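You operate a simulated robot arm through the tools that you are given. There is no shell and no other tool. Be economical: measure what you need, move in short steps, check, and stop when the job is done.

The job below is to be done with a simulated robot arm. You get a single attempt, and the scene is never put back.

TASK
Set rate, volume and PEEP on ventilator one from the yellow card, then start it.
Fine: accept each value; leave the other settings; it runs with no alarm.

Only the result counts: the job must be done as asked and must still hold three seconds after the hand-in. Knocking over, shifting, dropping, spilling or breaking anything else fails it.

THE ROBOT
A 7-joint arm with a two-finger parallel gripper on a trunk, on a base that drives. Base frame: it is fixed to the floor where the robot stands at the start and does not move with it; the origin is under the middle of the robot, x ahead of it, y to its left, z up. Lengths are in mm, angles in rad, forces in N, time in s.
With the tool pointing down near the work surface it reaches from about 100 to 400 mm from the robot's upright axis, wherever it stands. Its first joint turns from -2.897 to 2.897 rad. Places, roughly: air valve [900, 500, 1400]; blue settings card [1100, 1100, 1400]; breaker of ventilator one [700, 100, 800]; dock latch [700, 800, 900]; filter latch of ventilator one [500, -100, 800]; green inhale filter (6x6x9 cm) [500, -200, 700]; green resistor [1000, 750, 1000]; grey test lung [750, 1000, 750]; heater switch [600, 500, 900]; orange inhale filter [1000, 1000, 1250]; orange resistor [1000, 750, 1000]; oxygen valve [900, 400, 1400]; plain end of the long blue hose (4x4x7 cm) [700, 700, 1000]; plain end of the long white hose (4x4x7 cm) [700, 700, 1000]; plain end of the short blue hose (4x4x7 cm) [600, 700, 700]; plain end of the short white hose (4x4x7 cm) [600, 500, 700]. Payload 1.57 kg.
The TCP is the grasp point between the finger pads, 30 mm short of the fingertips. In the tool frame z runs along the fingers and y along their closing line. The gripper opens to 110 mm. The fingers are 24 mm wide and 12 mm thick; the gripper's body (48 by 112 mm) begins 78 mm behind the TCP.
Orientation is that of the tool frame in the base frame, as a unit quaternion [w, x, y, z]. With the fingers straight down and closing along the base's y, the tool's x points along the base's -x, its y along +y and its z along -z.

THE INTERFACE
- The arm moves only by the tool step_arm. Its argument "plan" is a list of rows, each a list of 3 entries, a list of its own where there are three numbers: the shift along the tool's x, y, z in mm, then the turn, a rotation vector about the tool's x, y, z in rad, then the closure, from 0 (fully open) to 1 (shut). In form: [[[x, y, z], [ax, ay, az], claw], ...]. A call has 1 to 12 rows; each row shifts and turns the commanded pose from where the row before left it, along the tool's axes as they then stand. Each row takes 0.2 s and may step no farther than 50 mm and 0.15 rad from the row before; otherwise, or with a gripper value out of range, the whole call is refused. Where a pose cannot be reached the arm comes as near as it can. A force on the tool above 40 N (or 10 N above the force at the start of the call, whichever is more), or a blocked arm, ends the call early, and 0.2 s more pass. The fingers move at their own pace (about 45 mm/s each) and stop on an object; they squeeze with about 28 N. The grip force told is the motor's: it shows also when the fingers shut on nothing. Time passes only in rows, and 0.2 s behind the last, so rows that do not move let the fingers close. It gives the time, the measured TCP pose, the force on the tool (base axes), the opening and the grip force at its end, in the units of the frame above (readings bear some noise), with the torque about the TCP (base axes, N m) and any sound that the robot's microphone picked up.
- Cameras (640 x 400 px; columns grow to the right, rows downward): "scene" is now at [7.9, 154, 1592.5]; the picture's right is [0.02, -1.00, 0.00], its down [-0.76, -0.02, -0.64] and it looks along [0.64, 0.02, -0.76] (base axes); focal length 276 px, centre (320, 200). "wrist" rides on the gripper at [70, 16, -141] in the tool frame; the picture's right is [-0.23, 0.97, 0.00], its down [-0.86, -0.20, -0.48] and it looks along [-0.47, -0.11, 0.88] (tool axes); focal length 222 px, centre (320, 200). There is no depth. A picture from a camera that has moved, and an enlarged one, comes with that camera's place and axes in the base frame and with its lens. The place of the scene camera against the robot may be out by one fixed shift of up to 18 mm in any direction.
- grab_frame(camera): a new picture of that camera. It takes no simulated time.
- move_column(by): slides the trunk up (or, below 0, down) by that many mm; the arm and the scene camera ride with it, the base frame stays. It gives what a move gives, with no picture.
- base_move(legs): drives the robot by 1 to 6 legs, each [ahead, turn to the left] in mm and rad, along the robot's own axes; the way and the turn of a leg run together, so that a leg with both is an arc; at most 1500 mm and 3.142 rad a leg. The arm and the cameras ride along, it lands a little off, and it stops where it bumps. It gives what a move gives.
- turn_head(pan, tilt): turns the head with the scene camera to pan (to the left, within 2.705 rad either way) and tilt (down, from -0.506 to 1.204), counted from straight ahead of the robot. It gives what a move gives.
- enlarge(camera, box): a new picture of the part [left, top, right, bottom] of that camera's present view, enlarged. It takes no simulated time.
- sign_off(): hands the job in; it is judged then, once.

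Go step by step. Nothing tells you exact positions but the pictures and the camera data: compare them with the known pose of the tool, close in by small moves and look again before you grip or let go. The budget is 120 turns and 98 pictures, counting those below and the enlarged ones. Unless the task says otherwise, let go and move clear before handing in, and close with one line.

The tools are called after "Emit:" as a command line: name --argument value ..., lists and objects as JSON in quotes. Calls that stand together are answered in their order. step_arm: Moves the arm, as the interface text tells. Its arguments: {"type":"object","properties":{"plan":{"type":"array","items":{"type":"array"}}},"required":["plan"]} The other tools are called the same way: move_column (by) slides the trunk up or down; base_move (legs) drives the base; turn_head (pan, tilt) turns the head that bears the scene camera; grab_frame (camera) takes a picture; enlarge (camera, box) takes an enlarged picture of a part of a camera's view; sign_off () hands the job in.

At the start:

```text
clock: 0.0
position: [443.1, -161.9, 1273.1]
tcp_rot: [0.0, 0.0, 1.0, 0.0]
contact_force: [0.5, -0.9, -0.4]
moment: [-0.02, 0.01, 0.01]
opening: 110.0
gripper_force: 0.0
trunk travel left (down, up): [-525.0, 65.0]
robot x, y, heading: [3.5, -0.6, 0.001]
head pan, tilt: [0.024, 0.871]
```

scene: 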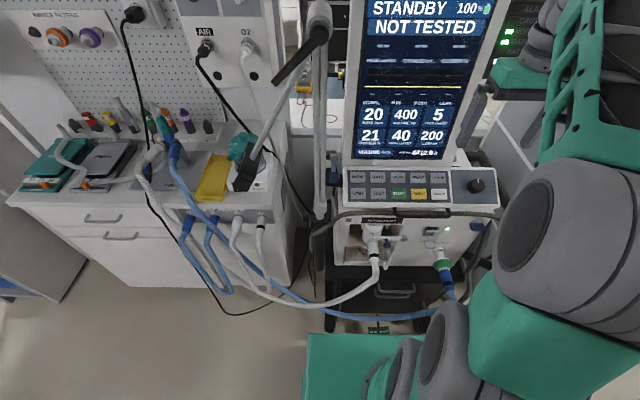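
wrist: 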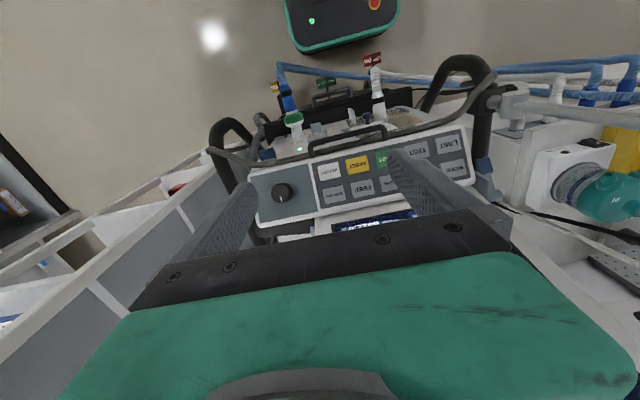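

The ventilator stands ahead with its screen in standby, "not tested", and a button panel with a knob below it. I'll enlarge the screen and the panel first.

Emit:
enlarge --camera "scene" --box '[340, 0, 520, 112]'

Emit:
enlarge --camera "scene" --box '[330, 90, 520, 210]'

Emit:
turn_head --pan 0.6 --tilt 0.2

Emit:
grab_frame --camera "scene"

```text
3.56 times, centred on (430, 56) of scene
camera zoom: at [7.9, 154.0, 1592.5], right [0.02, -1.0, 0.0], down [-0.76, -0.02, -0.64], along [0.64, 0.02, -0.76], focal length 982 px, centre (-71, 712)
```

zoom: 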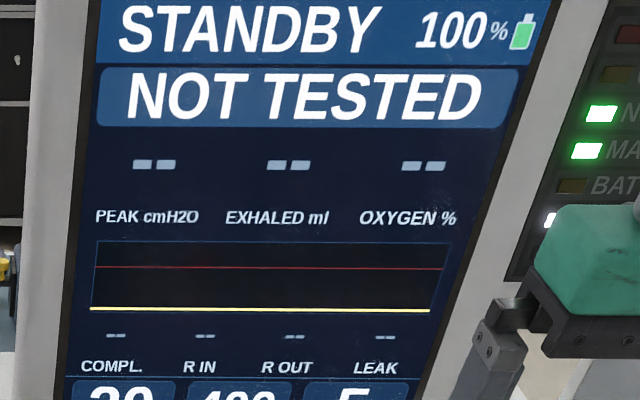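

```text
3.33 times, centred on (425, 150) of scene
camera zoom: at [7.9, 154.0, 1592.5], right [0.02, -1.0, 0.0], down [-0.76, -0.02, -0.64], along [0.64, 0.02, -0.76], focal length 921 px, centre (-30, 367)
```

zoom: 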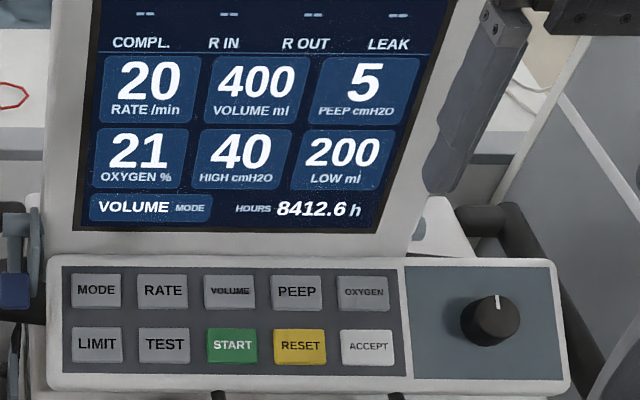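

```text
clock: 1.1
position: [442.1, -160.9, 1273.6]
tcp_rot: [0.0, 0.0, 1.0, 0.0]
contact_force: [0.4, 0.1, -0.6]
moment: [0.0, 0.0, -0.01]
opening: 110.0
gripper_force: 0.1
trunk travel left (down, up): [-525.0, 65.0]
robot x, y, heading: [0.4, 2.4, -0.004]
head pan, tilt: [0.6, 0.201]
```

```text
93 pictures are left
camera scene: at [7.7, 204.8, 1651.7], right [0.56, -0.83, 0.0], down [-0.17, -0.11, -0.98], along [0.81, 0.55, -0.2], focal length 276 px, centre (320, 200)
```

scene: 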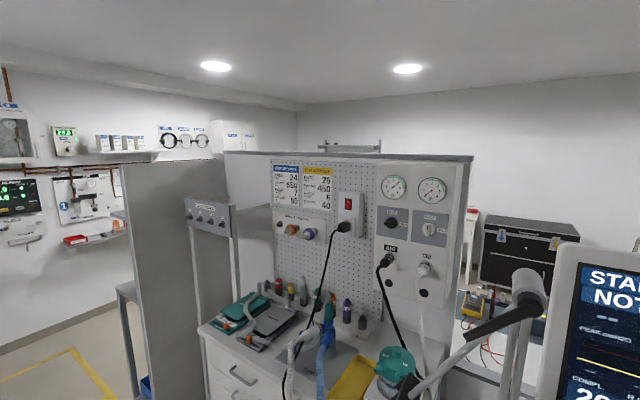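

Emit:
enlarge --camera "scene" --box '[262, 158, 358, 218]'

Emit:
enlarge --camera "scene" --box '[350, 150, 640, 330]'

```text
6.67 times, centred on (310, 188) of scene
camera zoom: at [7.7, 204.8, 1651.7], right [0.56, -0.83, 0.0], down [-0.17, -0.11, -0.98], along [0.81, 0.55, -0.2], focal length 1841 px, centre (387, 280)
```

zoom: 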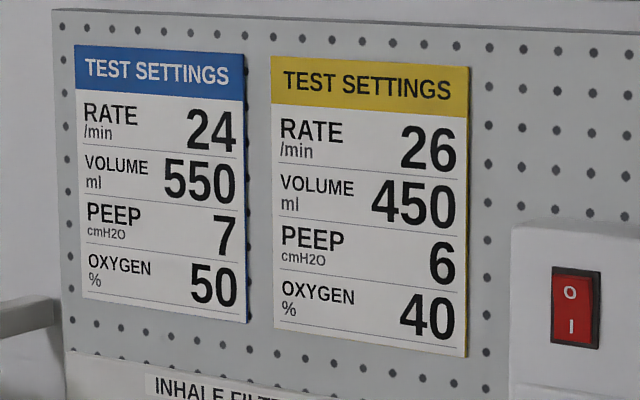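

```text
2.21 times, centred on (495, 240) of scene
camera zoom: at [7.7, 204.8, 1651.7], right [0.56, -0.83, 0.0], down [-0.17, -0.11, -0.98], along [0.81, 0.55, -0.2], focal length 610 px, centre (-66, 112)
```

zoom: 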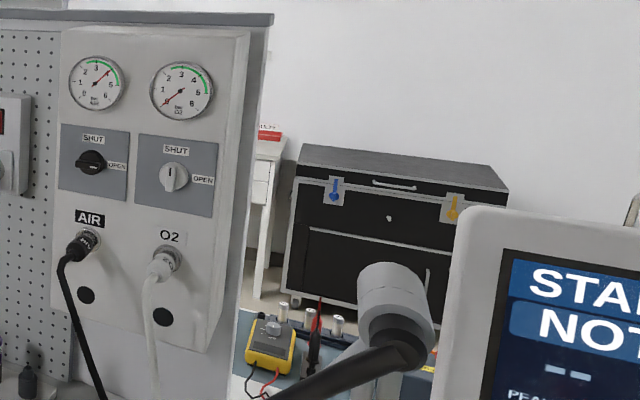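

The yellow card reads rate 26, volume 450, PEEP 6. Next I'll check the circuit, the lamps and the surroundings for anything that could raise an alarm.

Emit:
turn_head --pan 0.024 --tilt 0.871

Emit:
enlarge --camera "scene" --box '[310, 160, 510, 340]'

Emit:
enlarge --camera "scene" --box '[0, 90, 330, 330]'

Emit:
turn_head --pan -0.4 --tilt 0.4

Emit:
grab_frame --camera "scene"

```text
clock: 2.1
position: [442.9, -160.2, 1273.7]
tcp_rot: [0.0, 0.0, 1.0, -0.001]
contact_force: [0.5, 0.8, 0.3]
moment: [-0.04, 0.03, 0.01]
opening: 109.7
gripper_force: 0.0
trunk travel left (down, up): [-525.0, 65.0]
robot x, y, heading: [-4.7, -0.5, -0.001]
head pan, tilt: [0.024, 0.871]
```

```text
2.22 times, centred on (410, 250) of scene
camera zoom: at [7.9, 154.1, 1592.6], right [0.03, -1.0, 0.0], down [-0.76, -0.02, -0.64], along [0.64, 0.02, -0.76], focal length 614 px, centre (120, 89)
```

zoom: 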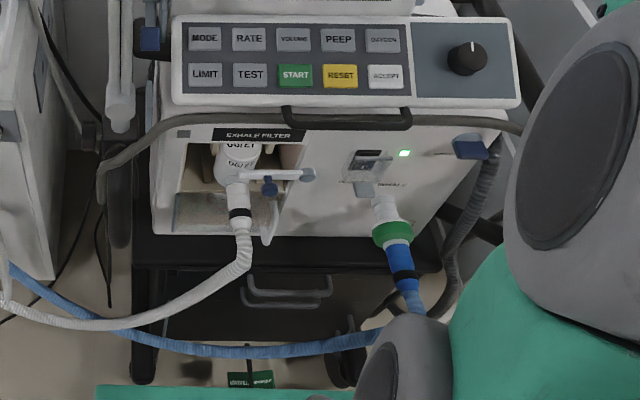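

```text
1.67 times, centred on (165, 210) of scene
camera zoom: at [7.9, 154.1, 1592.6], right [0.03, -1.0, 0.0], down [-0.76, -0.02, -0.64], along [0.64, 0.02, -0.76], focal length 460 px, centre (578, 183)
```

zoom: 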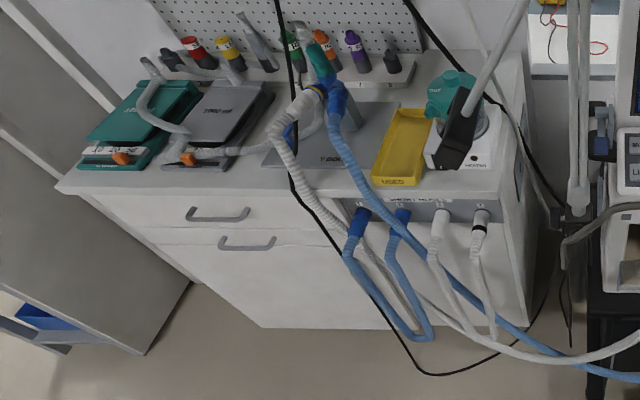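

```text
clock: 3.0
position: [444.1, -160.6, 1273.3]
tcp_rot: [0.0, 0.0, 1.0, 0.0]
contact_force: [-0.3, 0.5, 0.7]
moment: [-0.03, -0.04, -0.02]
opening: 109.9
gripper_force: 0.0
trunk travel left (down, up): [-525.0, 65.0]
robot x, y, heading: [-3.1, -0.3, 0.001]
head pan, tilt: [-0.4, 0.4]
```

```text
88 pictures are left
camera scene: at [16.2, 116.2, 1633.2], right [-0.39, -0.92, 0.0], down [-0.36, 0.15, -0.92], along [0.85, -0.36, -0.39], focal length 276 px, centre (320, 200)
```

scene: 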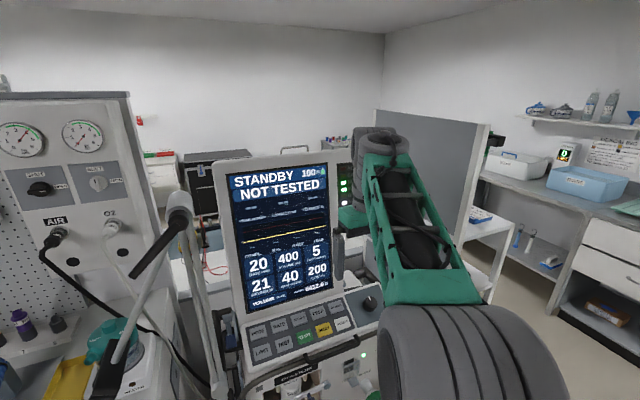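

The yellow card's targets are clear and the circuit looks connected, with START near (535, -59, 1002). I'll enlarge the wrist view to find the panel plane.

Emit:
enlarge --camera "wrist" --box '[230, 110, 490, 250]'

Emit:
turn_head --pan 0.024 --tilt 0.871

Emit:
enlarge --camera "scene" --box '[330, 150, 510, 220]'

```text
2.46 times, centred on (360, 180) of wrist
camera zoom: at [373.6, -146.0, 1415.1], right [0.23, 0.97, 0.0], down [0.86, -0.2, 0.48], along [0.47, -0.11, -0.88], focal length 547 px, centre (222, 249)
```

zoom: 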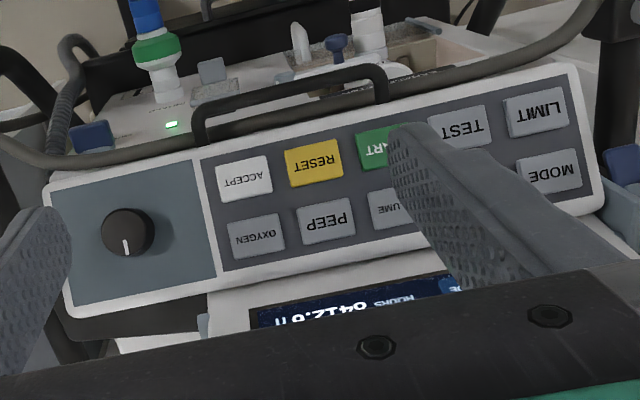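

```text
clock: 3.9
position: [443.5, -160.8, 1273.3]
tcp_rot: [0.001, 0.0, 1.0, 0.001]
contact_force: [-0.5, 0.5, 0.0]
moment: [0.01, 0.01, 0.02]
opening: 109.9
gripper_force: 0.0
trunk travel left (down, up): [-525.0, 65.0]
robot x, y, heading: [-3.6, -0.7, 0.001]
head pan, tilt: [0.024, 0.871]
```

```text
3.56 times, centred on (420, 185) of scene
camera zoom: at [7.9, 154.0, 1592.6], right [0.02, -1.0, 0.0], down [-0.76, -0.02, -0.64], along [0.64, 0.02, -0.76], focal length 982 px, centre (-36, 253)
```

zoom: 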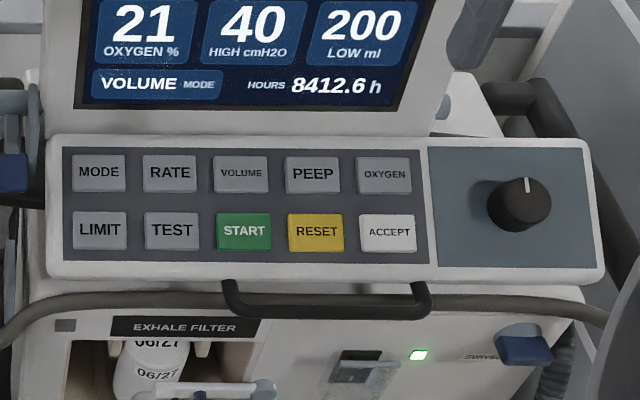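

Triangulated: top button row at about x=571, z=1032, bottom row at x=530, z=1009, column pitch about 57 mm with RATE at y≈5, and a panel tilt of about 29°. The knob is near (536, -258, 1045). I'll check how much room there is ahead of the base.

Emit:
turn_head --pan 0.0 --tilt 1.2

Emit:
grab_frame --camera "scene"

```text
clock: 4.7
position: [443.6, -160.9, 1273.3]
tcp_rot: [0.0, 0.0, 1.0, 0.0]
contact_force: [-0.1, -0.3, 0.7]
moment: [0.0, 0.0, -0.01]
opening: 110.1
gripper_force: 0.0
trunk travel left (down, up): [-525.0, 65.0]
robot x, y, heading: [0.8, -0.6, -0.001]
head pan, tilt: [0.0, 1.201]
```

```text
85 pictures are left
camera scene: at [-13.2, 152.2, 1570.5], right [0.0, -1.0, 0.0], down [-0.93, 0.0, -0.36], along [0.36, 0.0, -0.93], focal length 276 px, centre (320, 200)
```

scene: 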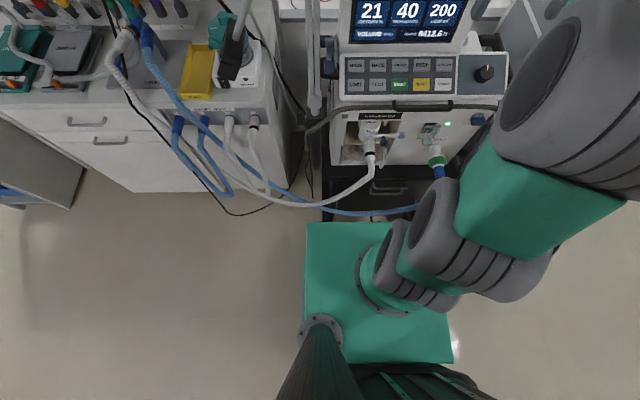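

The arm is on a trunk carriage and there is room to work from here without driving. I'll shut the fingers, tilt the tool to face the panel and move to a hover above RATE.

Emit:
step_arm --plan '[[[0, 0, 0], [0, -0.1375, 0], 1], [[0, 0, 0], [0, -0.1375, 0], 1], [[0, 0, 0], [0, -0.1375, 0], 1], [[0, 0, 0], [0, -0.1375, 0], 1], [[5, 40, 0], [0, 0, 0], 1], [[4, 42, 0], [0, 0, 0], 1], [[4, 42, 0], [0, 0, 0], 1], [[4, 42, 0], [0, 0, 0], 1], [[0, 0, 40], [0, 0, 0], 1], [[0, 0, 40], [0, 0, 0], 1], [[0, 0, 40], [0, 0, 0], 1], [[0, 0, 0], [0, 0, 0], 1]]'

Emit:
grab_frame --camera "wrist"

Emit:
grab_frame --camera "scene"

```text
clock: 6.6
position: [439.5, -79.7, 1222.3]
tcp_rot: [0.178, 0.102, 0.978, -0.034]
contact_force: [0.5, 0.5, -1.0]
moment: [0.02, -0.01, 0.0]
opening: 0.0
gripper_force: 21.2
out of reach, approached as far as the arm can: row 2, 9
trunk travel left (down, up): [-525.0, 65.0]
robot x, y, heading: [1.7, -0.5, 0.0]
head pan, tilt: [0.0, 1.201]
stopped in row 9: the arm was blocked; the commanded pose is now the measured one
```

```text
84 pictures are left
camera wrist: at [331.0, -38.0, 1329.4], right [0.41, 0.91, 0.05], down [0.58, -0.31, 0.76], along [0.7, -0.28, -0.65], focal length 222 px, centre (320, 200)
```

wrist: 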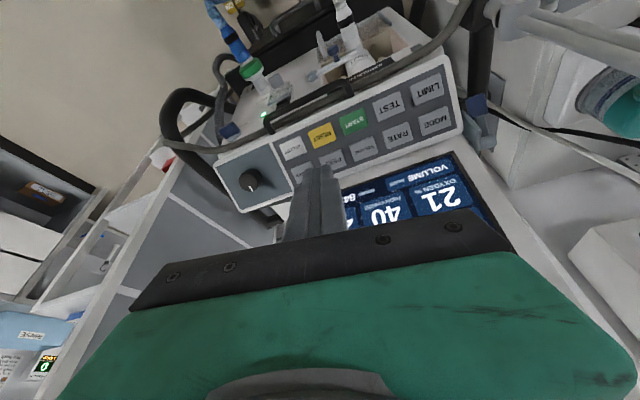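

```text
83 pictures are left
camera scene: at [-12.2, 152.3, 1569.3], right [0.0, -1.0, 0.0], down [-0.93, 0.0, -0.36], along [0.36, 0.0, -0.93], focal length 276 px, centre (320, 200)
```

scene: 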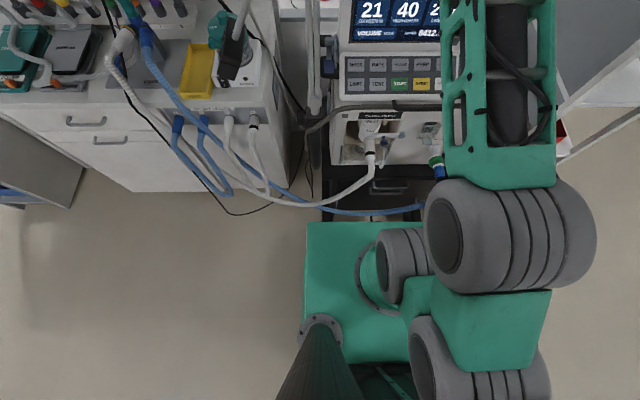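

The arm could only reach part of that tilt from there. I'll bring the tool back to straight down, move in front of RATE at a lower height, and see how it reaches.

Emit:
step_arm --plan '[[[0, 0, 0], [-0.023, 0.12, -0.069], 1], [[0, 0, 0], [-0.023, 0.12, -0.069], 1], [[0, 0, 0], [-0.023, 0.12, -0.069], 1], [[0, 40, 20], [0, 0, 0], 1], [[0, 40, 30], [0, 0, 0], 1], [[0, 0, 40], [0, 0, 0], 1], [[0, 0, 0], [0, 0, 0], 1]]'

Emit:
grab_frame --camera "scene"

```text
clock: 8.2
position: [440.6, -0.1, 1137.4]
tcp_rot: [0.007, 0.0, 1.0, 0.0]
contact_force: [0.1, -0.1, 0.0]
moment: [0.0, -0.01, 0.02]
opening: 0.2
gripper_force: 21.1
trunk travel left (down, up): [-525.0, 65.0]
robot x, y, heading: [0.5, 1.4, -0.003]
head pan, tilt: [0.0, 1.201]
```

```text
82 pictures are left
camera scene: at [-13.4, 152.1, 1570.4], right [0.0, -1.0, 0.0], down [-0.93, 0.0, -0.36], along [0.36, 0.0, -0.93], focal length 276 px, centre (320, 200)
```

scene: 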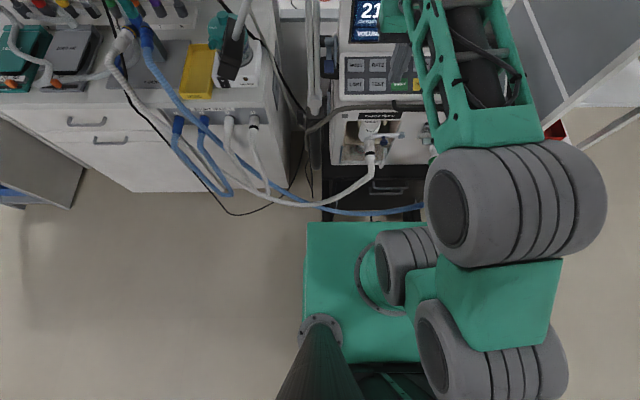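

Straight down works at (441, 0, 1137). Now I'll tilt here and see whether it holds.

Emit:
step_arm --plan '[[[0, 0, 0], [0, -0.1375, 0], 1], [[0, 0, 0], [0, -0.1375, 0], 1], [[0, 0, 0], [0, -0.1375, 0], 1], [[0, 0, 0], [0, -0.1375, 0], 1], [[0, 0, 0], [0, 0, 0], 1]]'

Emit:
grab_frame --camera "scene"

```text
clock: 8.8
position: [428.0, 13.6, 1026.4]
tcp_rot: [-0.018, -0.019, 1.0, 0.0]
contact_force: [-0.2, -0.8, 0.7]
moment: [-0.01, -0.03, 0.02]
opening: 0.0
gripper_force: 20.9
trunk travel left (down, up): [-525.0, 65.0]
robot x, y, heading: [1.1, 1.0, -0.003]
head pan, tilt: [0.0, 1.201]
stopped in row 3: the arm was blocked; the commanded pose is now the measured one
```

```text
81 pictures are left
camera scene: at [-14.8, 151.4, 1569.9], right [0.0, -1.0, 0.0], down [-0.93, 0.0, -0.36], along [0.36, 0.0, -0.93], focal length 276 px, centre (320, 200)
```

scene: 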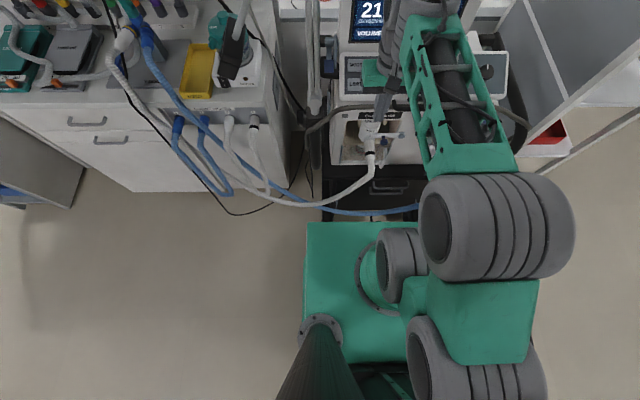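

The arm dropped and stayed upright, so the outward tilt is limited at this distance. I'll pull up and back towards the robot and test the tilt closer in.

Emit:
step_arm --plan '[[[0, 0, -45], [0, 0, 0], 1], [[0, 0, -45], [0, 0, 0], 1], [[40, 0, -30], [0, 0, 0], 1], [[45, 0, 0], [0, 0, 0], 1], [[25, 0, 0], [0, 0, 0], 1], [[0, 0, 0], [0, 0, 0], 1]]'

Emit:
step_arm --plan '[[[0, 0, 0], [0, -0.1, 0], 1], [[0, 0, 0], [0, -0.1, 0], 1], [[0, 0, 0], [0, -0.1, 0], 1]]'

Emit:
step_arm --plan '[[[0, 0, 0], [0, -0.1, 0], 1], [[0, 0, 0], [0, -0.1, 0], 1], [[0, 0, 0], [0, 0, 0], 1]]'

```text
clock: 10.2
position: [324.2, 10.4, 1150.8]
tcp_rot: [-0.016, -0.022, 1.0, 0.0]
contact_force: [0.4, -0.7, 0.7]
moment: [-0.03, 0.02, 0.04]
opening: 0.1
gripper_force: 21.6
trunk travel left (down, up): [-525.0, 65.0]
robot x, y, heading: [1.0, -1.9, 0.004]
head pan, tilt: [0.0, 1.201]
```

```text
clock: 11.0
position: [325.5, 8.3, 1097.3]
tcp_rot: [0.032, -0.019, 0.999, 0.002]
contact_force: [-0.2, 0.6, -0.6]
moment: [-0.01, 0.01, 0.02]
opening: 0.1
gripper_force: 21.7
trunk travel left (down, up): [-525.0, 65.0]
robot x, y, heading: [-1.5, -0.9, -0.001]
head pan, tilt: [0.0, 1.201]
stopped in row 3: the arm was blocked; the commanded pose is now the measured one
```

```text
clock: 11.8
position: [318.7, 10.3, 1055.8]
tcp_rot: [0.057, -0.018, 0.998, 0.002]
contact_force: [-0.5, 0.1, 0.7]
moment: [-0.02, -0.01, -0.01]
opening: 0.0
gripper_force: 21.7
trunk travel left (down, up): [-525.0, 65.0]
robot x, y, heading: [-2.7, 3.0, 0.002]
head pan, tilt: [0.0, 1.201]
stopped in row 3: the arm was blocked; the commanded pose is now the measured one
```

Tilting here drifts too, and earlier the arm drifted in yaw, which suggests a wrist joint limit. Yaw doesn't matter for pressing or for the knob, so I'll turn the tool about its own axis and try the tilt again.

Emit:
step_arm --plan '[[[0, 0, -45], [0, 0, 0.14], 1], [[0, 0, -45], [0, 0, 0.14], 1], [[0, 0, 0], [0, 0, 0.14], 1], [[0, 0, 0], [0, 0, 0.14], 1], [[0, 0, 0], [0, 0, 0.14], 1], [[0, 0, 0], [0, 0, 0], 1]]'

Emit:
step_arm --plan '[[[0, 0, 0], [-0.064, -0.0765, 0], 1], [[0, 0, 0], [-0.064, -0.0765, 0], 1], [[0, 0, 0], [-0.064, -0.0765, 0], 1], [[0, 0, 0], [0, 0, 0], 1]]'

Emit:
grab_frame --camera "scene"

```text
clock: 13.2
position: [308.5, 8.3, 1145.6]
tcp_rot: [0.046, 0.327, 0.944, 0.02]
contact_force: [-0.2, 0.3, 0.5]
moment: [-0.02, 0.0, 0.03]
opening: 0.0
gripper_force: 21.5
trunk travel left (down, up): [-525.0, 65.0]
robot x, y, heading: [-1.2, 2.3, 0.005]
head pan, tilt: [0.0, 1.201]
```

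```text
clock: 13.8
position: [305.9, 10.4, 1094.1]
tcp_rot: [0.049, 0.325, 0.944, 0.024]
contact_force: [0.1, 0.2, -0.3]
moment: [0.01, 0.01, 0.02]
opening: 0.0
gripper_force: 21.0
trunk travel left (down, up): [-525.0, 65.0]
robot x, y, heading: [-0.4, 2.7, 0.006]
head pan, tilt: [0.0, 1.201]
stopped in row 3: the arm was blocked; the commanded pose is now the measured one
```

```text
80 pictures are left
camera scene: at [-13.1, 152.3, 1570.3], right [0.0, -1.0, 0.0], down [-0.93, 0.0, -0.36], along [0.36, 0.0, -0.93], focal length 276 px, centre (320, 200)
```

scene: 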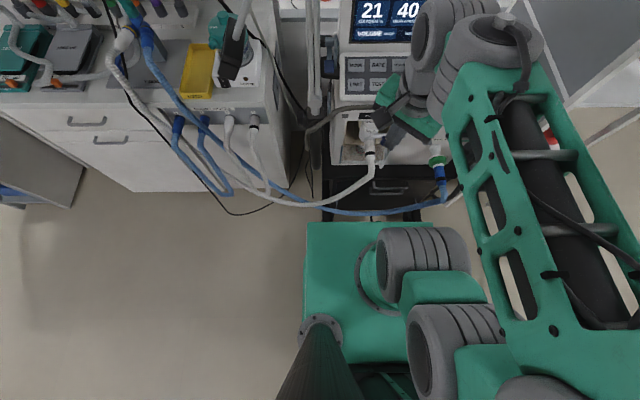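

The outward tilt really is limited here, so I'll press the buttons with the tool straight down. For the knob I'll grip its left and right sides. I need the base closer, so I'll check the gap on the floor with the wrist camera.

Emit:
grab_frame --camera "wrist"

```text
79 pictures are left
camera wrist: at [246.9, 61.9, 1230.8], right [0.77, 0.63, 0.09], down [0.5, -0.69, 0.53], along [0.39, -0.36, -0.85], focal length 222 px, centre (320, 200)
```

wrist: 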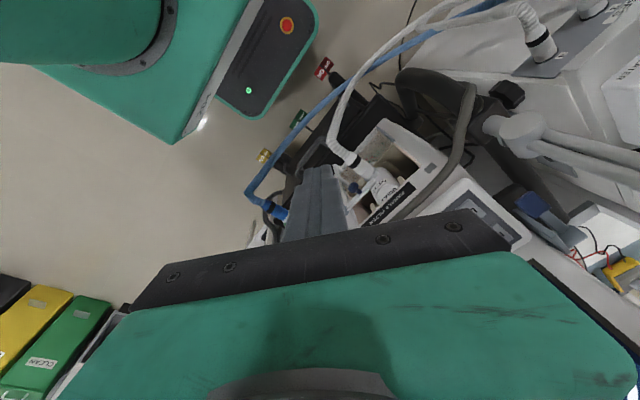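

The front gap is limited by the cart's brake pedals, with only about 70 mm to spare. Turning the tool one way swung the elbow farther out, so the wrist was probably near its joint limit. I'll turn it the other way and watch the elbow.

Emit:
step_arm --plan '[[[0, 0, -30], [0, 0, -0.149], 1], [[0, 0, -30], [0, 0, -0.149], 1], [[0, 0, 0], [0, 0, -0.149], 1], [[0, 0, 0], [0, 0, -0.149], 1], [[0, 0, 0], [0, 0, -0.149], 1], [[0, 0, 0], [0, 0, -0.149], 1], [[0, 0, 0], [0, 0, -0.149], 1], [[0, 0, 0], [0, 0, -0.149], 1], [[0, 0, 0], [0, 0, -0.149], 1], [[0, 0, 0], [0, 0, -0.149], 1], [[0, 0, 0], [0, 0, -0.149], 1], [[0, 0, 0], [0, 0, -0.149], 1]]'

Emit:
step_arm --plan '[[[0, 0, 0], [0, 0, -0.149], 1], [[0, 0, 0], [0, 0, -0.149], 1], [[0, 0, 0], [0, 0, -0.149], 1], [[0, 0, 0], [0, 0, 0], 1]]'

Emit:
grab_frame --camera "scene"

```text
clock: 16.4
position: [299.9, 8.1, 1148.3]
tcp_rot: [0.04, -0.534, 0.844, -0.018]
contact_force: [-0.8, -0.3, 0.1]
moment: [0.0, 0.02, 0.0]
opening: 0.0
gripper_force: 21.0
trunk travel left (down, up): [-525.0, 65.0]
robot x, y, heading: [-3.1, 1.2, 0.004]
head pan, tilt: [0.0, 1.201]
```

```text
clock: 17.4
position: [300.3, 8.5, 1147.7]
tcp_rot: [-0.035, 0.708, -0.705, 0.025]
contact_force: [0.3, -0.4, 0.1]
moment: [0.0, -0.01, 0.0]
opening: 0.2
gripper_force: 21.0
trunk travel left (down, up): [-525.0, 65.0]
robot x, y, heading: [-0.4, -3.5, 0.003]
head pan, tilt: [0.0, 1.201]
```

```text
78 pictures are left
camera scene: at [-13.5, 152.2, 1570.5], right [0.0, -1.0, 0.0], down [-0.93, 0.0, -0.36], along [0.36, 0.0, -0.93], focal length 276 px, centre (320, 200)
```

scene: 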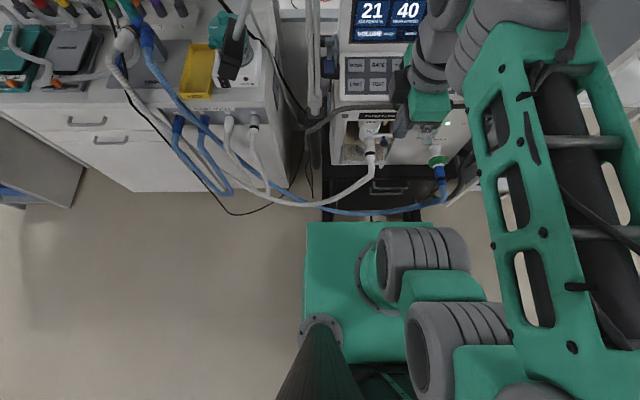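

Now I'll test the outward tilt in this orientation.

Emit:
step_arm --plan '[[[0, 0, 0], [0.12, 0, 0], 1], [[0, 0, 0], [0.12, 0, 0], 1], [[0, 0, 0], [0.12, 0, 0], 1], [[0, 0, 0], [0, 0, 0], 1]]'

Emit:
step_arm --plan '[[[0, 0, 0], [0, 0, 0], 1]]'

```text
clock: 18.0
position: [299.7, 4.9, 1097.6]
tcp_rot: [0.036, -0.701, 0.712, -0.03]
contact_force: [0.2, -0.4, 0.1]
moment: [0.02, 0.01, -0.01]
opening: 0.1
gripper_force: 21.3
trunk travel left (down, up): [-525.0, 65.0]
robot x, y, heading: [0.9, 1.2, 0.0]
head pan, tilt: [0.0, 1.201]
stopped in row 2: the arm was blocked; the commanded pose is now the measured one
```

```text
clock: 18.4
position: [300.7, 3.5, 1098.5]
tcp_rot: [0.036, -0.702, 0.711, -0.03]
contact_force: [0.1, -0.3, 0.6]
moment: [-0.03, 0.03, -0.01]
opening: 0.0
gripper_force: 21.3
trunk travel left (down, up): [-525.0, 65.0]
robot x, y, heading: [2.6, 4.5, 0.005]
head pan, tilt: [0.0, 1.201]
```

No change, so the limit is not in the tool yaw. I'll test the tilt at a greater height relative to the shoulder.

Emit:
step_arm --plan '[[[0, 0, -50], [0, 0, 0], 1], [[0, 0, -50], [0, 0, 0], 1], [[0, 0, -50], [0, 0, 0], 1], [[0, 0, -40], [0, 0, 0], 1], [[0, 0, 0], [0, 0, 0], 1]]'

Emit:
step_arm --plan '[[[0, 0, 0], [0.1, 0, 0], 1], [[0, 0, 0], [0.1, 0, 0], 1], [[0, 0, 0], [0, 0, 0], 1]]'

Emit:
grab_frame --camera "scene"

```text
clock: 19.6
position: [301.5, -4.5, 1236.7]
tcp_rot: [0.039, -0.701, 0.711, -0.034]
contact_force: [-0.4, 0.0, 0.2]
moment: [0.0, -0.02, 0.01]
opening: 0.1
gripper_force: 21.4
out of reach, approached as far as the arm can: row 3, 4
trunk travel left (down, up): [-525.0, 65.0]
robot x, y, heading: [-1.5, 0.6, 0.001]
head pan, tilt: [0.0, 1.201]
```

```text
clock: 20.4
position: [306.1, -6.9, 1229.2]
tcp_rot: [0.101, -0.692, 0.709, -0.09]
contact_force: [-0.5, 0.3, 0.7]
moment: [0.0, 0.02, -0.01]
opening: 0.1
gripper_force: 21.0
trunk travel left (down, up): [-525.0, 65.0]
robot x, y, heading: [-1.8, 0.7, -0.003]
head pan, tilt: [0.0, 1.201]
```

```text
77 pictures are left
camera scene: at [-13.9, 152.2, 1571.2], right [0.0, -1.0, 0.0], down [-0.93, 0.0, -0.36], along [0.36, 0.0, -0.93], focal length 276 px, centre (320, 200)
```

scene: 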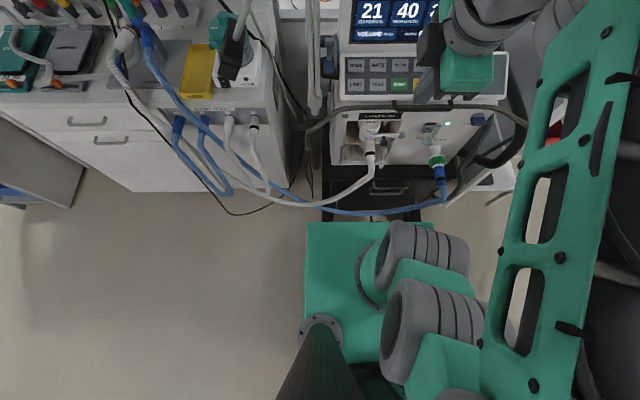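

Higher up, the tilt is followed. I'll keep tilting here.

Emit:
step_arm --plan '[[[0, 0, 0], [0.1, 0, 0], 1], [[0, 0, 0], [0.1, 0, 0], 1], [[0, 0, 0], [0.1, 0, 0], 1], [[0, 0, 0], [0, 0, 0], 1]]'

Emit:
step_arm --plan '[[[0, 25, 40], [0, 0, 0], 1], [[0, 0, 40], [0, 0, 0], 1], [[0, 0, 0], [0, 0, 0], 1]]'

```text
clock: 21.0
position: [316.9, -9.5, 1190.6]
tcp_rot: [0.136, -0.688, 0.708, -0.083]
contact_force: [0.7, -0.8, -0.3]
moment: [0.05, -0.01, 0.0]
opening: 0.0
gripper_force: 21.4
trunk travel left (down, up): [-525.0, 65.0]
robot x, y, heading: [-3.9, -2.8, 0.003]
head pan, tilt: [0.0, 1.201]
stopped in row 3: the arm was blocked; the commanded pose is now the measured one
```

```text
clock: 21.7
position: [310.6, -42.0, 1086.3]
tcp_rot: [0.108, -0.629, 0.768, -0.059]
contact_force: [0.8, -0.6, -0.3]
moment: [0.05, -0.01, 0.07]
opening: 0.1
gripper_force: 20.8
trunk travel left (down, up): [-525.0, 65.0]
robot x, y, heading: [-0.5, -1.7, 0.001]
head pan, tilt: [0.0, 1.201]
stopped in row 3: the arm was blocked; the commanded pose is now the measured one
```

The arm seems to be blocked by its own body when the elbow is folded back, so it should work extended, as at the start. I'll return to the start orientation, raised and extended.

Emit:
step_arm --plan '[[[0, 0, -15], [-0.0128, 0.0235, 0.1365], 1], [[0, 0, -15], [-0.0128, 0.0235, 0.1365], 1], [[0, 0, -15], [-0.0128, 0.0235, 0.1365], 1], [[0, 0, -15], [-0.0128, 0.0235, 0.1365], 1], [[0, 0, -15], [-0.0128, 0.0235, 0.1365], 1], [[0, 0, -15], [-0.0128, 0.0235, 0.1365], 1], [[0, 0, -15], [-0.0128, 0.0235, 0.1365], 1], [[0, 0, -15], [-0.0128, 0.0235, 0.1365], 1], [[0, 0, -15], [-0.0128, 0.0235, 0.1365], 1], [[0, 0, -15], [-0.0128, 0.0235, 0.1365], 1], [[-40, -20, 0], [0, 0, 0], 1], [[-40, -20, 0], [0, 0, 0], 1]]'

Emit:
step_arm --plan '[[[-40, -20, 0], [0, 0, 0], 1], [[-40, -20, 0], [0, 0, 0], 1], [[0, 0, 0], [0, 0, 0], 1]]'

Emit:
step_arm --plan '[[[-25, 0, 0], [0, 0, 0], 1], [[-25, 0, 0], [0, 0, 0], 1], [[0, 0, 0], [0, 0, 0], 1]]'

```text
clock: 24.3
position: [370.8, -83.6, 1221.2]
tcp_rot: [0.004, 0.0, 1.0, -0.003]
contact_force: [0.3, 0.0, 0.3]
moment: [-0.01, 0.0, 0.0]
opening: 0.2
gripper_force: 21.6
out of reach, approached as far as the arm can: row 10
trunk travel left (down, up): [-525.0, 65.0]
robot x, y, heading: [0.6, 2.4, -0.002]
head pan, tilt: [0.0, 1.201]
```

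```text
clock: 25.1
position: [450.3, -123.4, 1221.2]
tcp_rot: [0.004, -0.002, 1.0, -0.002]
contact_force: [0.4, -0.3, 0.3]
moment: [0.02, -0.01, -0.01]
opening: 0.0
gripper_force: 21.2
trunk travel left (down, up): [-525.0, 65.0]
robot x, y, heading: [0.4, 1.1, 0.003]
head pan, tilt: [0.0, 1.201]
```

```text
clock: 25.9
position: [501.4, -123.6, 1222.1]
tcp_rot: [0.006, -0.002, 1.0, -0.001]
contact_force: [-0.8, -0.5, 0.7]
moment: [0.03, 0.04, 0.02]
opening: 0.1
gripper_force: 21.3
trunk travel left (down, up): [-525.0, 65.0]
robot x, y, heading: [1.5, 3.5, 0.006]
head pan, tilt: [0.0, 1.201]
```

At r≈516 the tool is fine pointing down. I'll test the tilt out here, then extend further.

Emit:
step_arm --plan '[[[0, 0, 0], [0, -0.1, 0], 1], [[0, 0, 0], [0, -0.1, 0], 1], [[0, 0, 0], [0, -0.1, 0], 1], [[0, 0, 0], [0, 0, 0], 1]]'

Emit:
grab_frame --camera "scene"

```text
clock: 26.9
position: [500.5, -122.0, 1222.4]
tcp_rot: [0.155, -0.001, 0.988, -0.002]
contact_force: [0.4, 0.0, 1.1]
moment: [0.02, -0.05, 0.02]
opening: 0.0
gripper_force: 21.3
trunk travel left (down, up): [-525.0, 65.0]
robot x, y, heading: [-0.0, 3.5, 0.001]
head pan, tilt: [0.0, 1.201]
```

```text
76 pictures are left
camera scene: at [-13.5, 152.1, 1570.4], right [0.0, -1.0, 0.0], down [-0.93, 0.0, -0.36], along [0.36, 0.0, -0.93], focal length 276 px, centre (320, 200)
```

scene: 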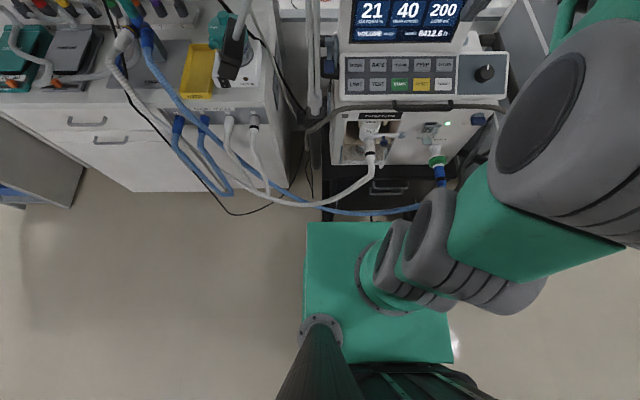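

Extended, the arm follows the tilt exactly (0.31 rad). I'll continue to the full tilt and extend forward.

Emit:
step_arm --plan '[[[0, 0, 0], [0, -0.12, 0], 1], [[0, 0, 0], [0, -0.12, 0], 1], [[0, 0, 0], [0, 0, 0], 1]]'

Emit:
step_arm --plan '[[[0, 0, 30], [0, 0, 0], 1], [[0, 0, 30], [0, 0, 0], 1], [[0, 0, 0], [0, 0, 0], 1]]'

```text
clock: 27.7
position: [501.4, -122.5, 1221.3]
tcp_rot: [0.271, -0.002, 0.962, -0.002]
contact_force: [1.0, 0.6, -0.5]
moment: [0.03, -0.03, -0.01]
opening: 0.1
gripper_force: 21.4
trunk travel left (down, up): [-525.0, 65.0]
robot x, y, heading: [0.6, -2.7, -0.004]
head pan, tilt: [0.0, 1.201]
```

```text
clock: 28.5
position: [533.5, -123.3, 1170.7]
tcp_rot: [0.271, -0.003, 0.962, -0.002]
contact_force: [-0.7, -0.3, -0.1]
moment: [-0.01, 0.0, -0.01]
opening: 0.2
gripper_force: 20.9
trunk travel left (down, up): [-525.0, 65.0]
robot x, y, heading: [-0.8, 2.6, 0.003]
head pan, tilt: [0.0, 1.201]
```

The full tilt holds. Moving above RATE now, stopping about 55 mm off the panel to check.

Emit:
step_arm --plan '[[[10, 32, 0], [0, 0, 0], 1], [[10, 32, 0], [0, 0, 0], 1], [[10, 32, 0], [0, 0, 0], 1], [[11, 32, 0], [0, 0, 0], 1], [[0, 0, 25], [0, 0, 0], 1], [[0, 0, 25], [0, 0, 0], 1], [[0, 0, 0], [0, 0, 0], 1]]'

Emit:
turn_head --pan 0.0 --tilt 0.871

Emit:
grab_frame --camera "wrist"

Emit:
grab_frame --camera "scene"

```text
clock: 30.1
position: [524.3, 4.9, 1105.6]
tcp_rot: [0.271, -0.002, 0.963, -0.002]
contact_force: [-0.3, 0.1, -1.0]
moment: [-0.01, -0.03, 0.0]
opening: 0.0
gripper_force: 21.3
trunk travel left (down, up): [-525.0, 65.0]
robot x, y, heading: [-2.8, -0.7, 0.007]
head pan, tilt: [0.0, 1.201]
```

```text
clock: 31.0
position: [524.6, 3.5, 1106.6]
tcp_rot: [0.272, -0.002, 0.962, -0.003]
contact_force: [-0.4, -0.3, -0.4]
moment: [-0.03, 0.02, -0.02]
opening: 0.0
gripper_force: 21.7
trunk travel left (down, up): [-525.0, 65.0]
robot x, y, heading: [-2.0, -1.9, -0.002]
head pan, tilt: [0.0, 0.871]
```

```text
75 pictures are left
camera wrist: at [391.4, 19.8, 1190.7], right [0.19, 0.97, 0.11], down [0.48, -0.19, 0.86], along [0.86, -0.11, -0.5], focal length 222 px, centre (320, 200)
```

wrist: 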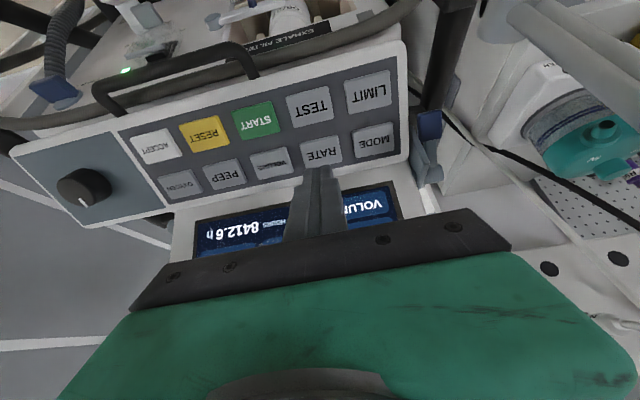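

```text
74 pictures are left
camera scene: at [7.8, 152.2, 1592.4], right [0.0, -1.0, 0.0], down [-0.77, 0.0, -0.64], along [0.64, 0.0, -0.77], focal length 276 px, centre (320, 200)
```

scene: 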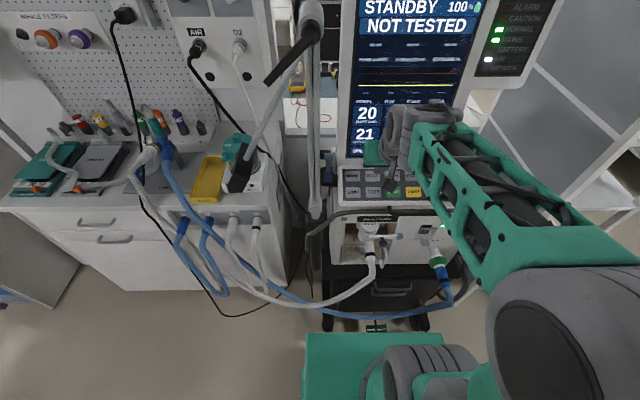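

Aligned on RATE, with the tip about 55 mm off. I'll advance and then press in small steps.

Emit:
step_arm --plan '[[[0, 0, 25], [0, 0, 0], 1], [[0, 0, 20], [0, 0, 0], 1], [[0, 0, 5], [0, 0, 0], 1], [[0, 0, 3], [0, 0, 0], 1], [[0, 0, 0], [0, 0, 0], 1]]'

Emit:
enlarge --camera "wrist" --box '[120, 60, 440, 260]'

```text
clock: 32.2
position: [550.3, 5.0, 1061.9]
tcp_rot: [0.272, -0.002, 0.962, -0.002]
contact_force: [0.5, -0.7, 0.2]
moment: [-0.02, 0.0, 0.0]
opening: 0.2
gripper_force: 21.0
trunk travel left (down, up): [-525.0, 65.0]
robot x, y, heading: [0.2, 1.7, 0.003]
head pan, tilt: [0.0, 0.871]
```

```text
2.00 times, centred on (280, 160) of wrist
camera zoom: at [418.5, 20.2, 1145.3], right [0.19, 0.97, 0.11], down [0.48, -0.19, 0.86], along [0.86, -0.11, -0.5], focal length 444 px, centre (400, 280)
```

zoom: 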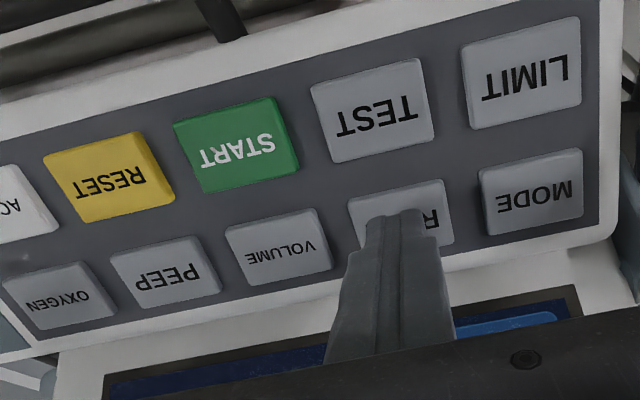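

The tip is just above RATE and centred, so I'll press on.

Emit:
step_arm --plan '[[[0, 0, 3], [0, 0, 0], 1], [[0, 0, 3], [0, 0, 0], 1], [[0, 0, 2], [0, 0, 0], 1]]'

```text
clock: 33.0
position: [556.0, 4.3, 1053.1]
tcp_rot: [0.272, -0.002, 0.962, -0.003]
contact_force: [0.9, 0.0, 0.4]
moment: [-0.02, -0.02, 0.01]
opening: 0.0
gripper_force: 21.1
trunk travel left (down, up): [-525.0, 65.0]
robot x, y, heading: [1.4, 2.2, -0.001]
head pan, tilt: [0.0, 0.871]
```

Emit:
step_arm --plan '[[[0, 0, 2], [0, 0, 0], 1], [[0, 0, 2], [0, 0, 0], 1], [[0, 0, 2], [0, 0, 0], 1]]'

Emit:
enlarge --camera "wrist" --box '[200, 90, 440, 240]'

Emit:
enlarge --camera "scene" --box '[330, 0, 540, 130]'

```text
clock: 33.8
position: [557.6, 4.8, 1048.5]
tcp_rot: [0.272, -0.002, 0.962, -0.002]
contact_force: [-6.8, -0.1, 6.6]
moment: [0.04, 0.17, -0.03]
opening: 0.0
gripper_force: 21.2
trunk travel left (down, up): [-525.0, 65.0]
robot x, y, heading: [0.5, -1.6, -0.001]
head pan, tilt: [0.0, 0.871]
heard: click
```

```text
2.67 times, centred on (320, 165) of wrist
camera zoom: at [424.9, 20.6, 1134.0], right [0.19, 0.97, 0.11], down [0.48, -0.19, 0.86], along [0.86, -0.11, -0.5], focal length 592 px, centre (320, 293)
```

zoom: 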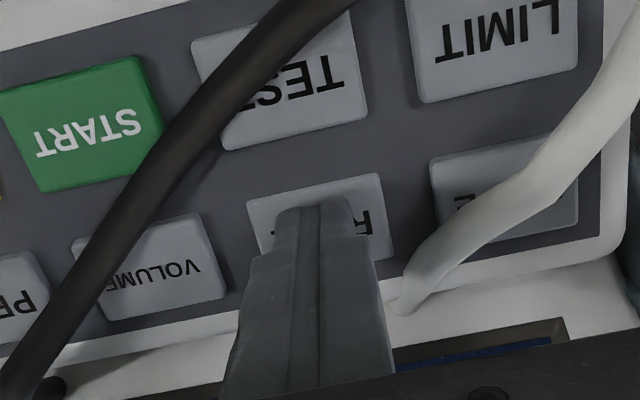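

```text
3.05 times, centred on (435, 65) of scene
camera zoom: at [6.2, 152.3, 1592.6], right [0.0, -1.0, 0.0], down [-0.76, 0.0, -0.64], along [0.64, 0.0, -0.76], focal length 842 px, centre (-30, 611)
```

zoom: 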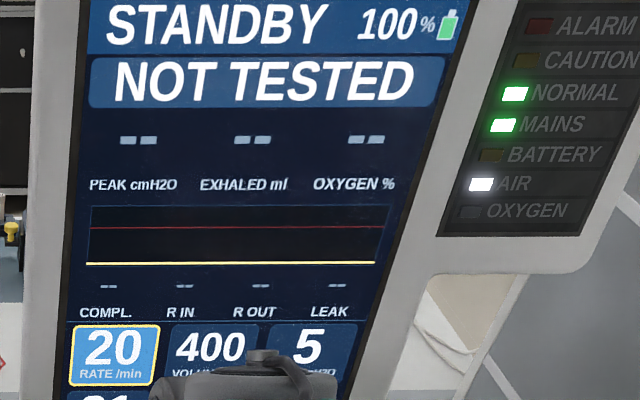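

RATE is selected (highlighted, with a click). Some cables have appeared in the wrist view, so I'll check before moving off.

Emit:
grab_frame --camera "wrist"

Emit:
grab_frame --camera "scene"

```text
70 pictures are left
camera wrist: at [424.9, 20.6, 1134.0], right [0.19, 0.97, 0.11], down [0.48, -0.19, 0.86], along [0.86, -0.11, -0.5], focal length 222 px, centre (320, 200)
```

wrist: 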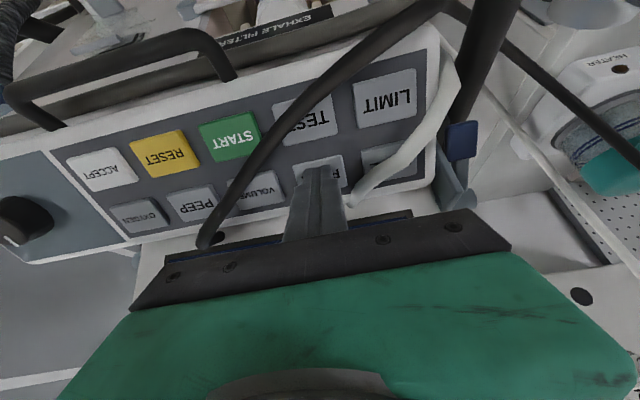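

```text
69 pictures are left
camera scene: at [6.2, 152.3, 1592.6], right [0.0, -1.0, 0.0], down [-0.76, 0.0, -0.64], along [0.64, 0.0, -0.76], focal length 276 px, centre (320, 200)
```

scene: 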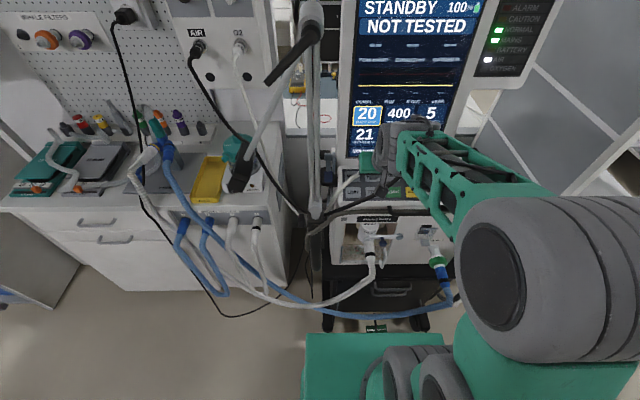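

The gas hoses now appear draped in front of the panel near the gripper. I'll back off slowly and look again.

Emit:
step_arm --plan '[[[0, 0, -6], [0, 0, 0], 1], [[0, 0, -8], [0, 0, 0], 1], [[0, 0, 0], [0, 0, 0], 1]]'

Emit:
grab_frame --camera "wrist"

Emit:
enlarge --camera "scene" --box '[180, 0, 540, 240]'

```text
clock: 34.6
position: [551.5, 4.9, 1060.1]
tcp_rot: [0.271, -0.001, 0.963, -0.003]
contact_force: [0.1, -0.4, -0.3]
moment: [0.01, -0.02, -0.03]
opening: 0.0
gripper_force: 21.5
trunk travel left (down, up): [-525.0, 65.0]
robot x, y, heading: [1.1, -2.2, 0.002]
head pan, tilt: [0.0, 0.871]
```

```text
68 pictures are left
camera wrist: at [417.7, 20.5, 1145.1], right [0.19, 0.97, 0.11], down [0.48, -0.19, 0.86], along [0.86, -0.11, -0.5], focal length 222 px, centre (320, 200)
```

wrist: 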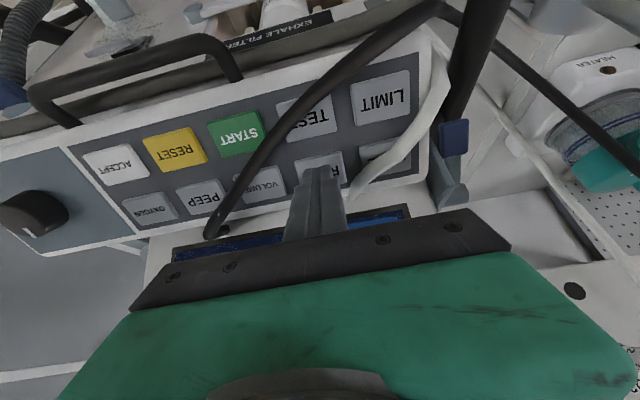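

```text
1.67 times, centred on (360, 120) of scene
camera zoom: at [7.8, 152.2, 1592.5], right [0.0, -1.0, 0.0], down [-0.76, 0.0, -0.64], along [0.64, 0.0, -0.76], focal length 460 px, centre (253, 333)
```

zoom: 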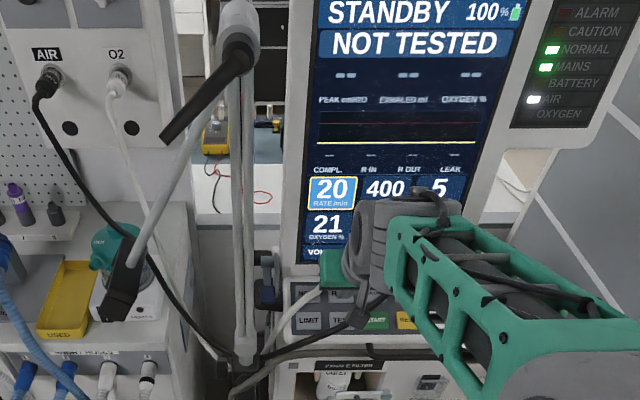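

Emit:
step_arm --plan '[[[0, 0, -20], [0, 0, 0], 1], [[0, 0, -20], [0, 0, 0], 1], [[0, 0, -20], [0, 0, 0], 1], [[0, 0, 0], [0, 0, 0], 1]]'

Emit:
grab_frame --camera "wrist"

Emit:
grab_frame --camera "scene"

```text
clock: 35.6
position: [520.5, 4.8, 1112.1]
tcp_rot: [0.272, -0.002, 0.962, -0.003]
contact_force: [0.0, 0.5, -0.3]
moment: [0.01, 0.0, 0.03]
opening: 0.1
gripper_force: 21.8
trunk travel left (down, up): [-525.0, 65.0]
robot x, y, heading: [-2.6, 1.2, 0.003]
head pan, tilt: [0.0, 0.871]
```

```text
66 pictures are left
camera wrist: at [386.9, 19.9, 1196.7], right [0.19, 0.97, 0.11], down [0.48, -0.19, 0.86], along [0.86, -0.11, -0.5], focal length 222 px, centre (320, 200)
```

wrist: 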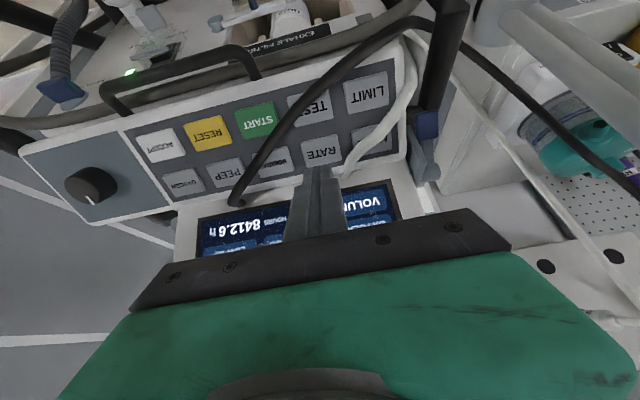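

```text
65 pictures are left
camera scene: at [7.7, 152.2, 1592.5], right [0.0, -1.0, 0.0], down [-0.76, 0.0, -0.64], along [0.64, 0.0, -0.76], focal length 276 px, centre (320, 200)
```

scene: 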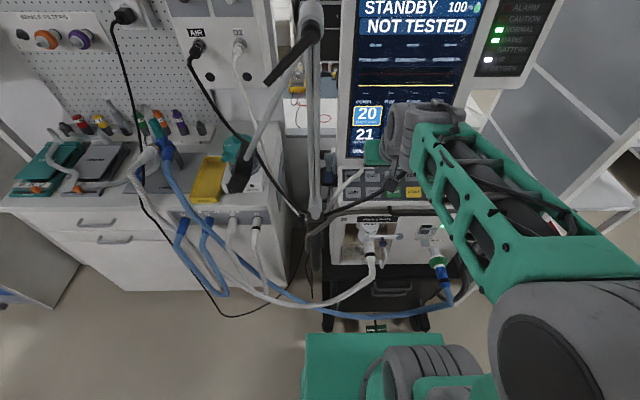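

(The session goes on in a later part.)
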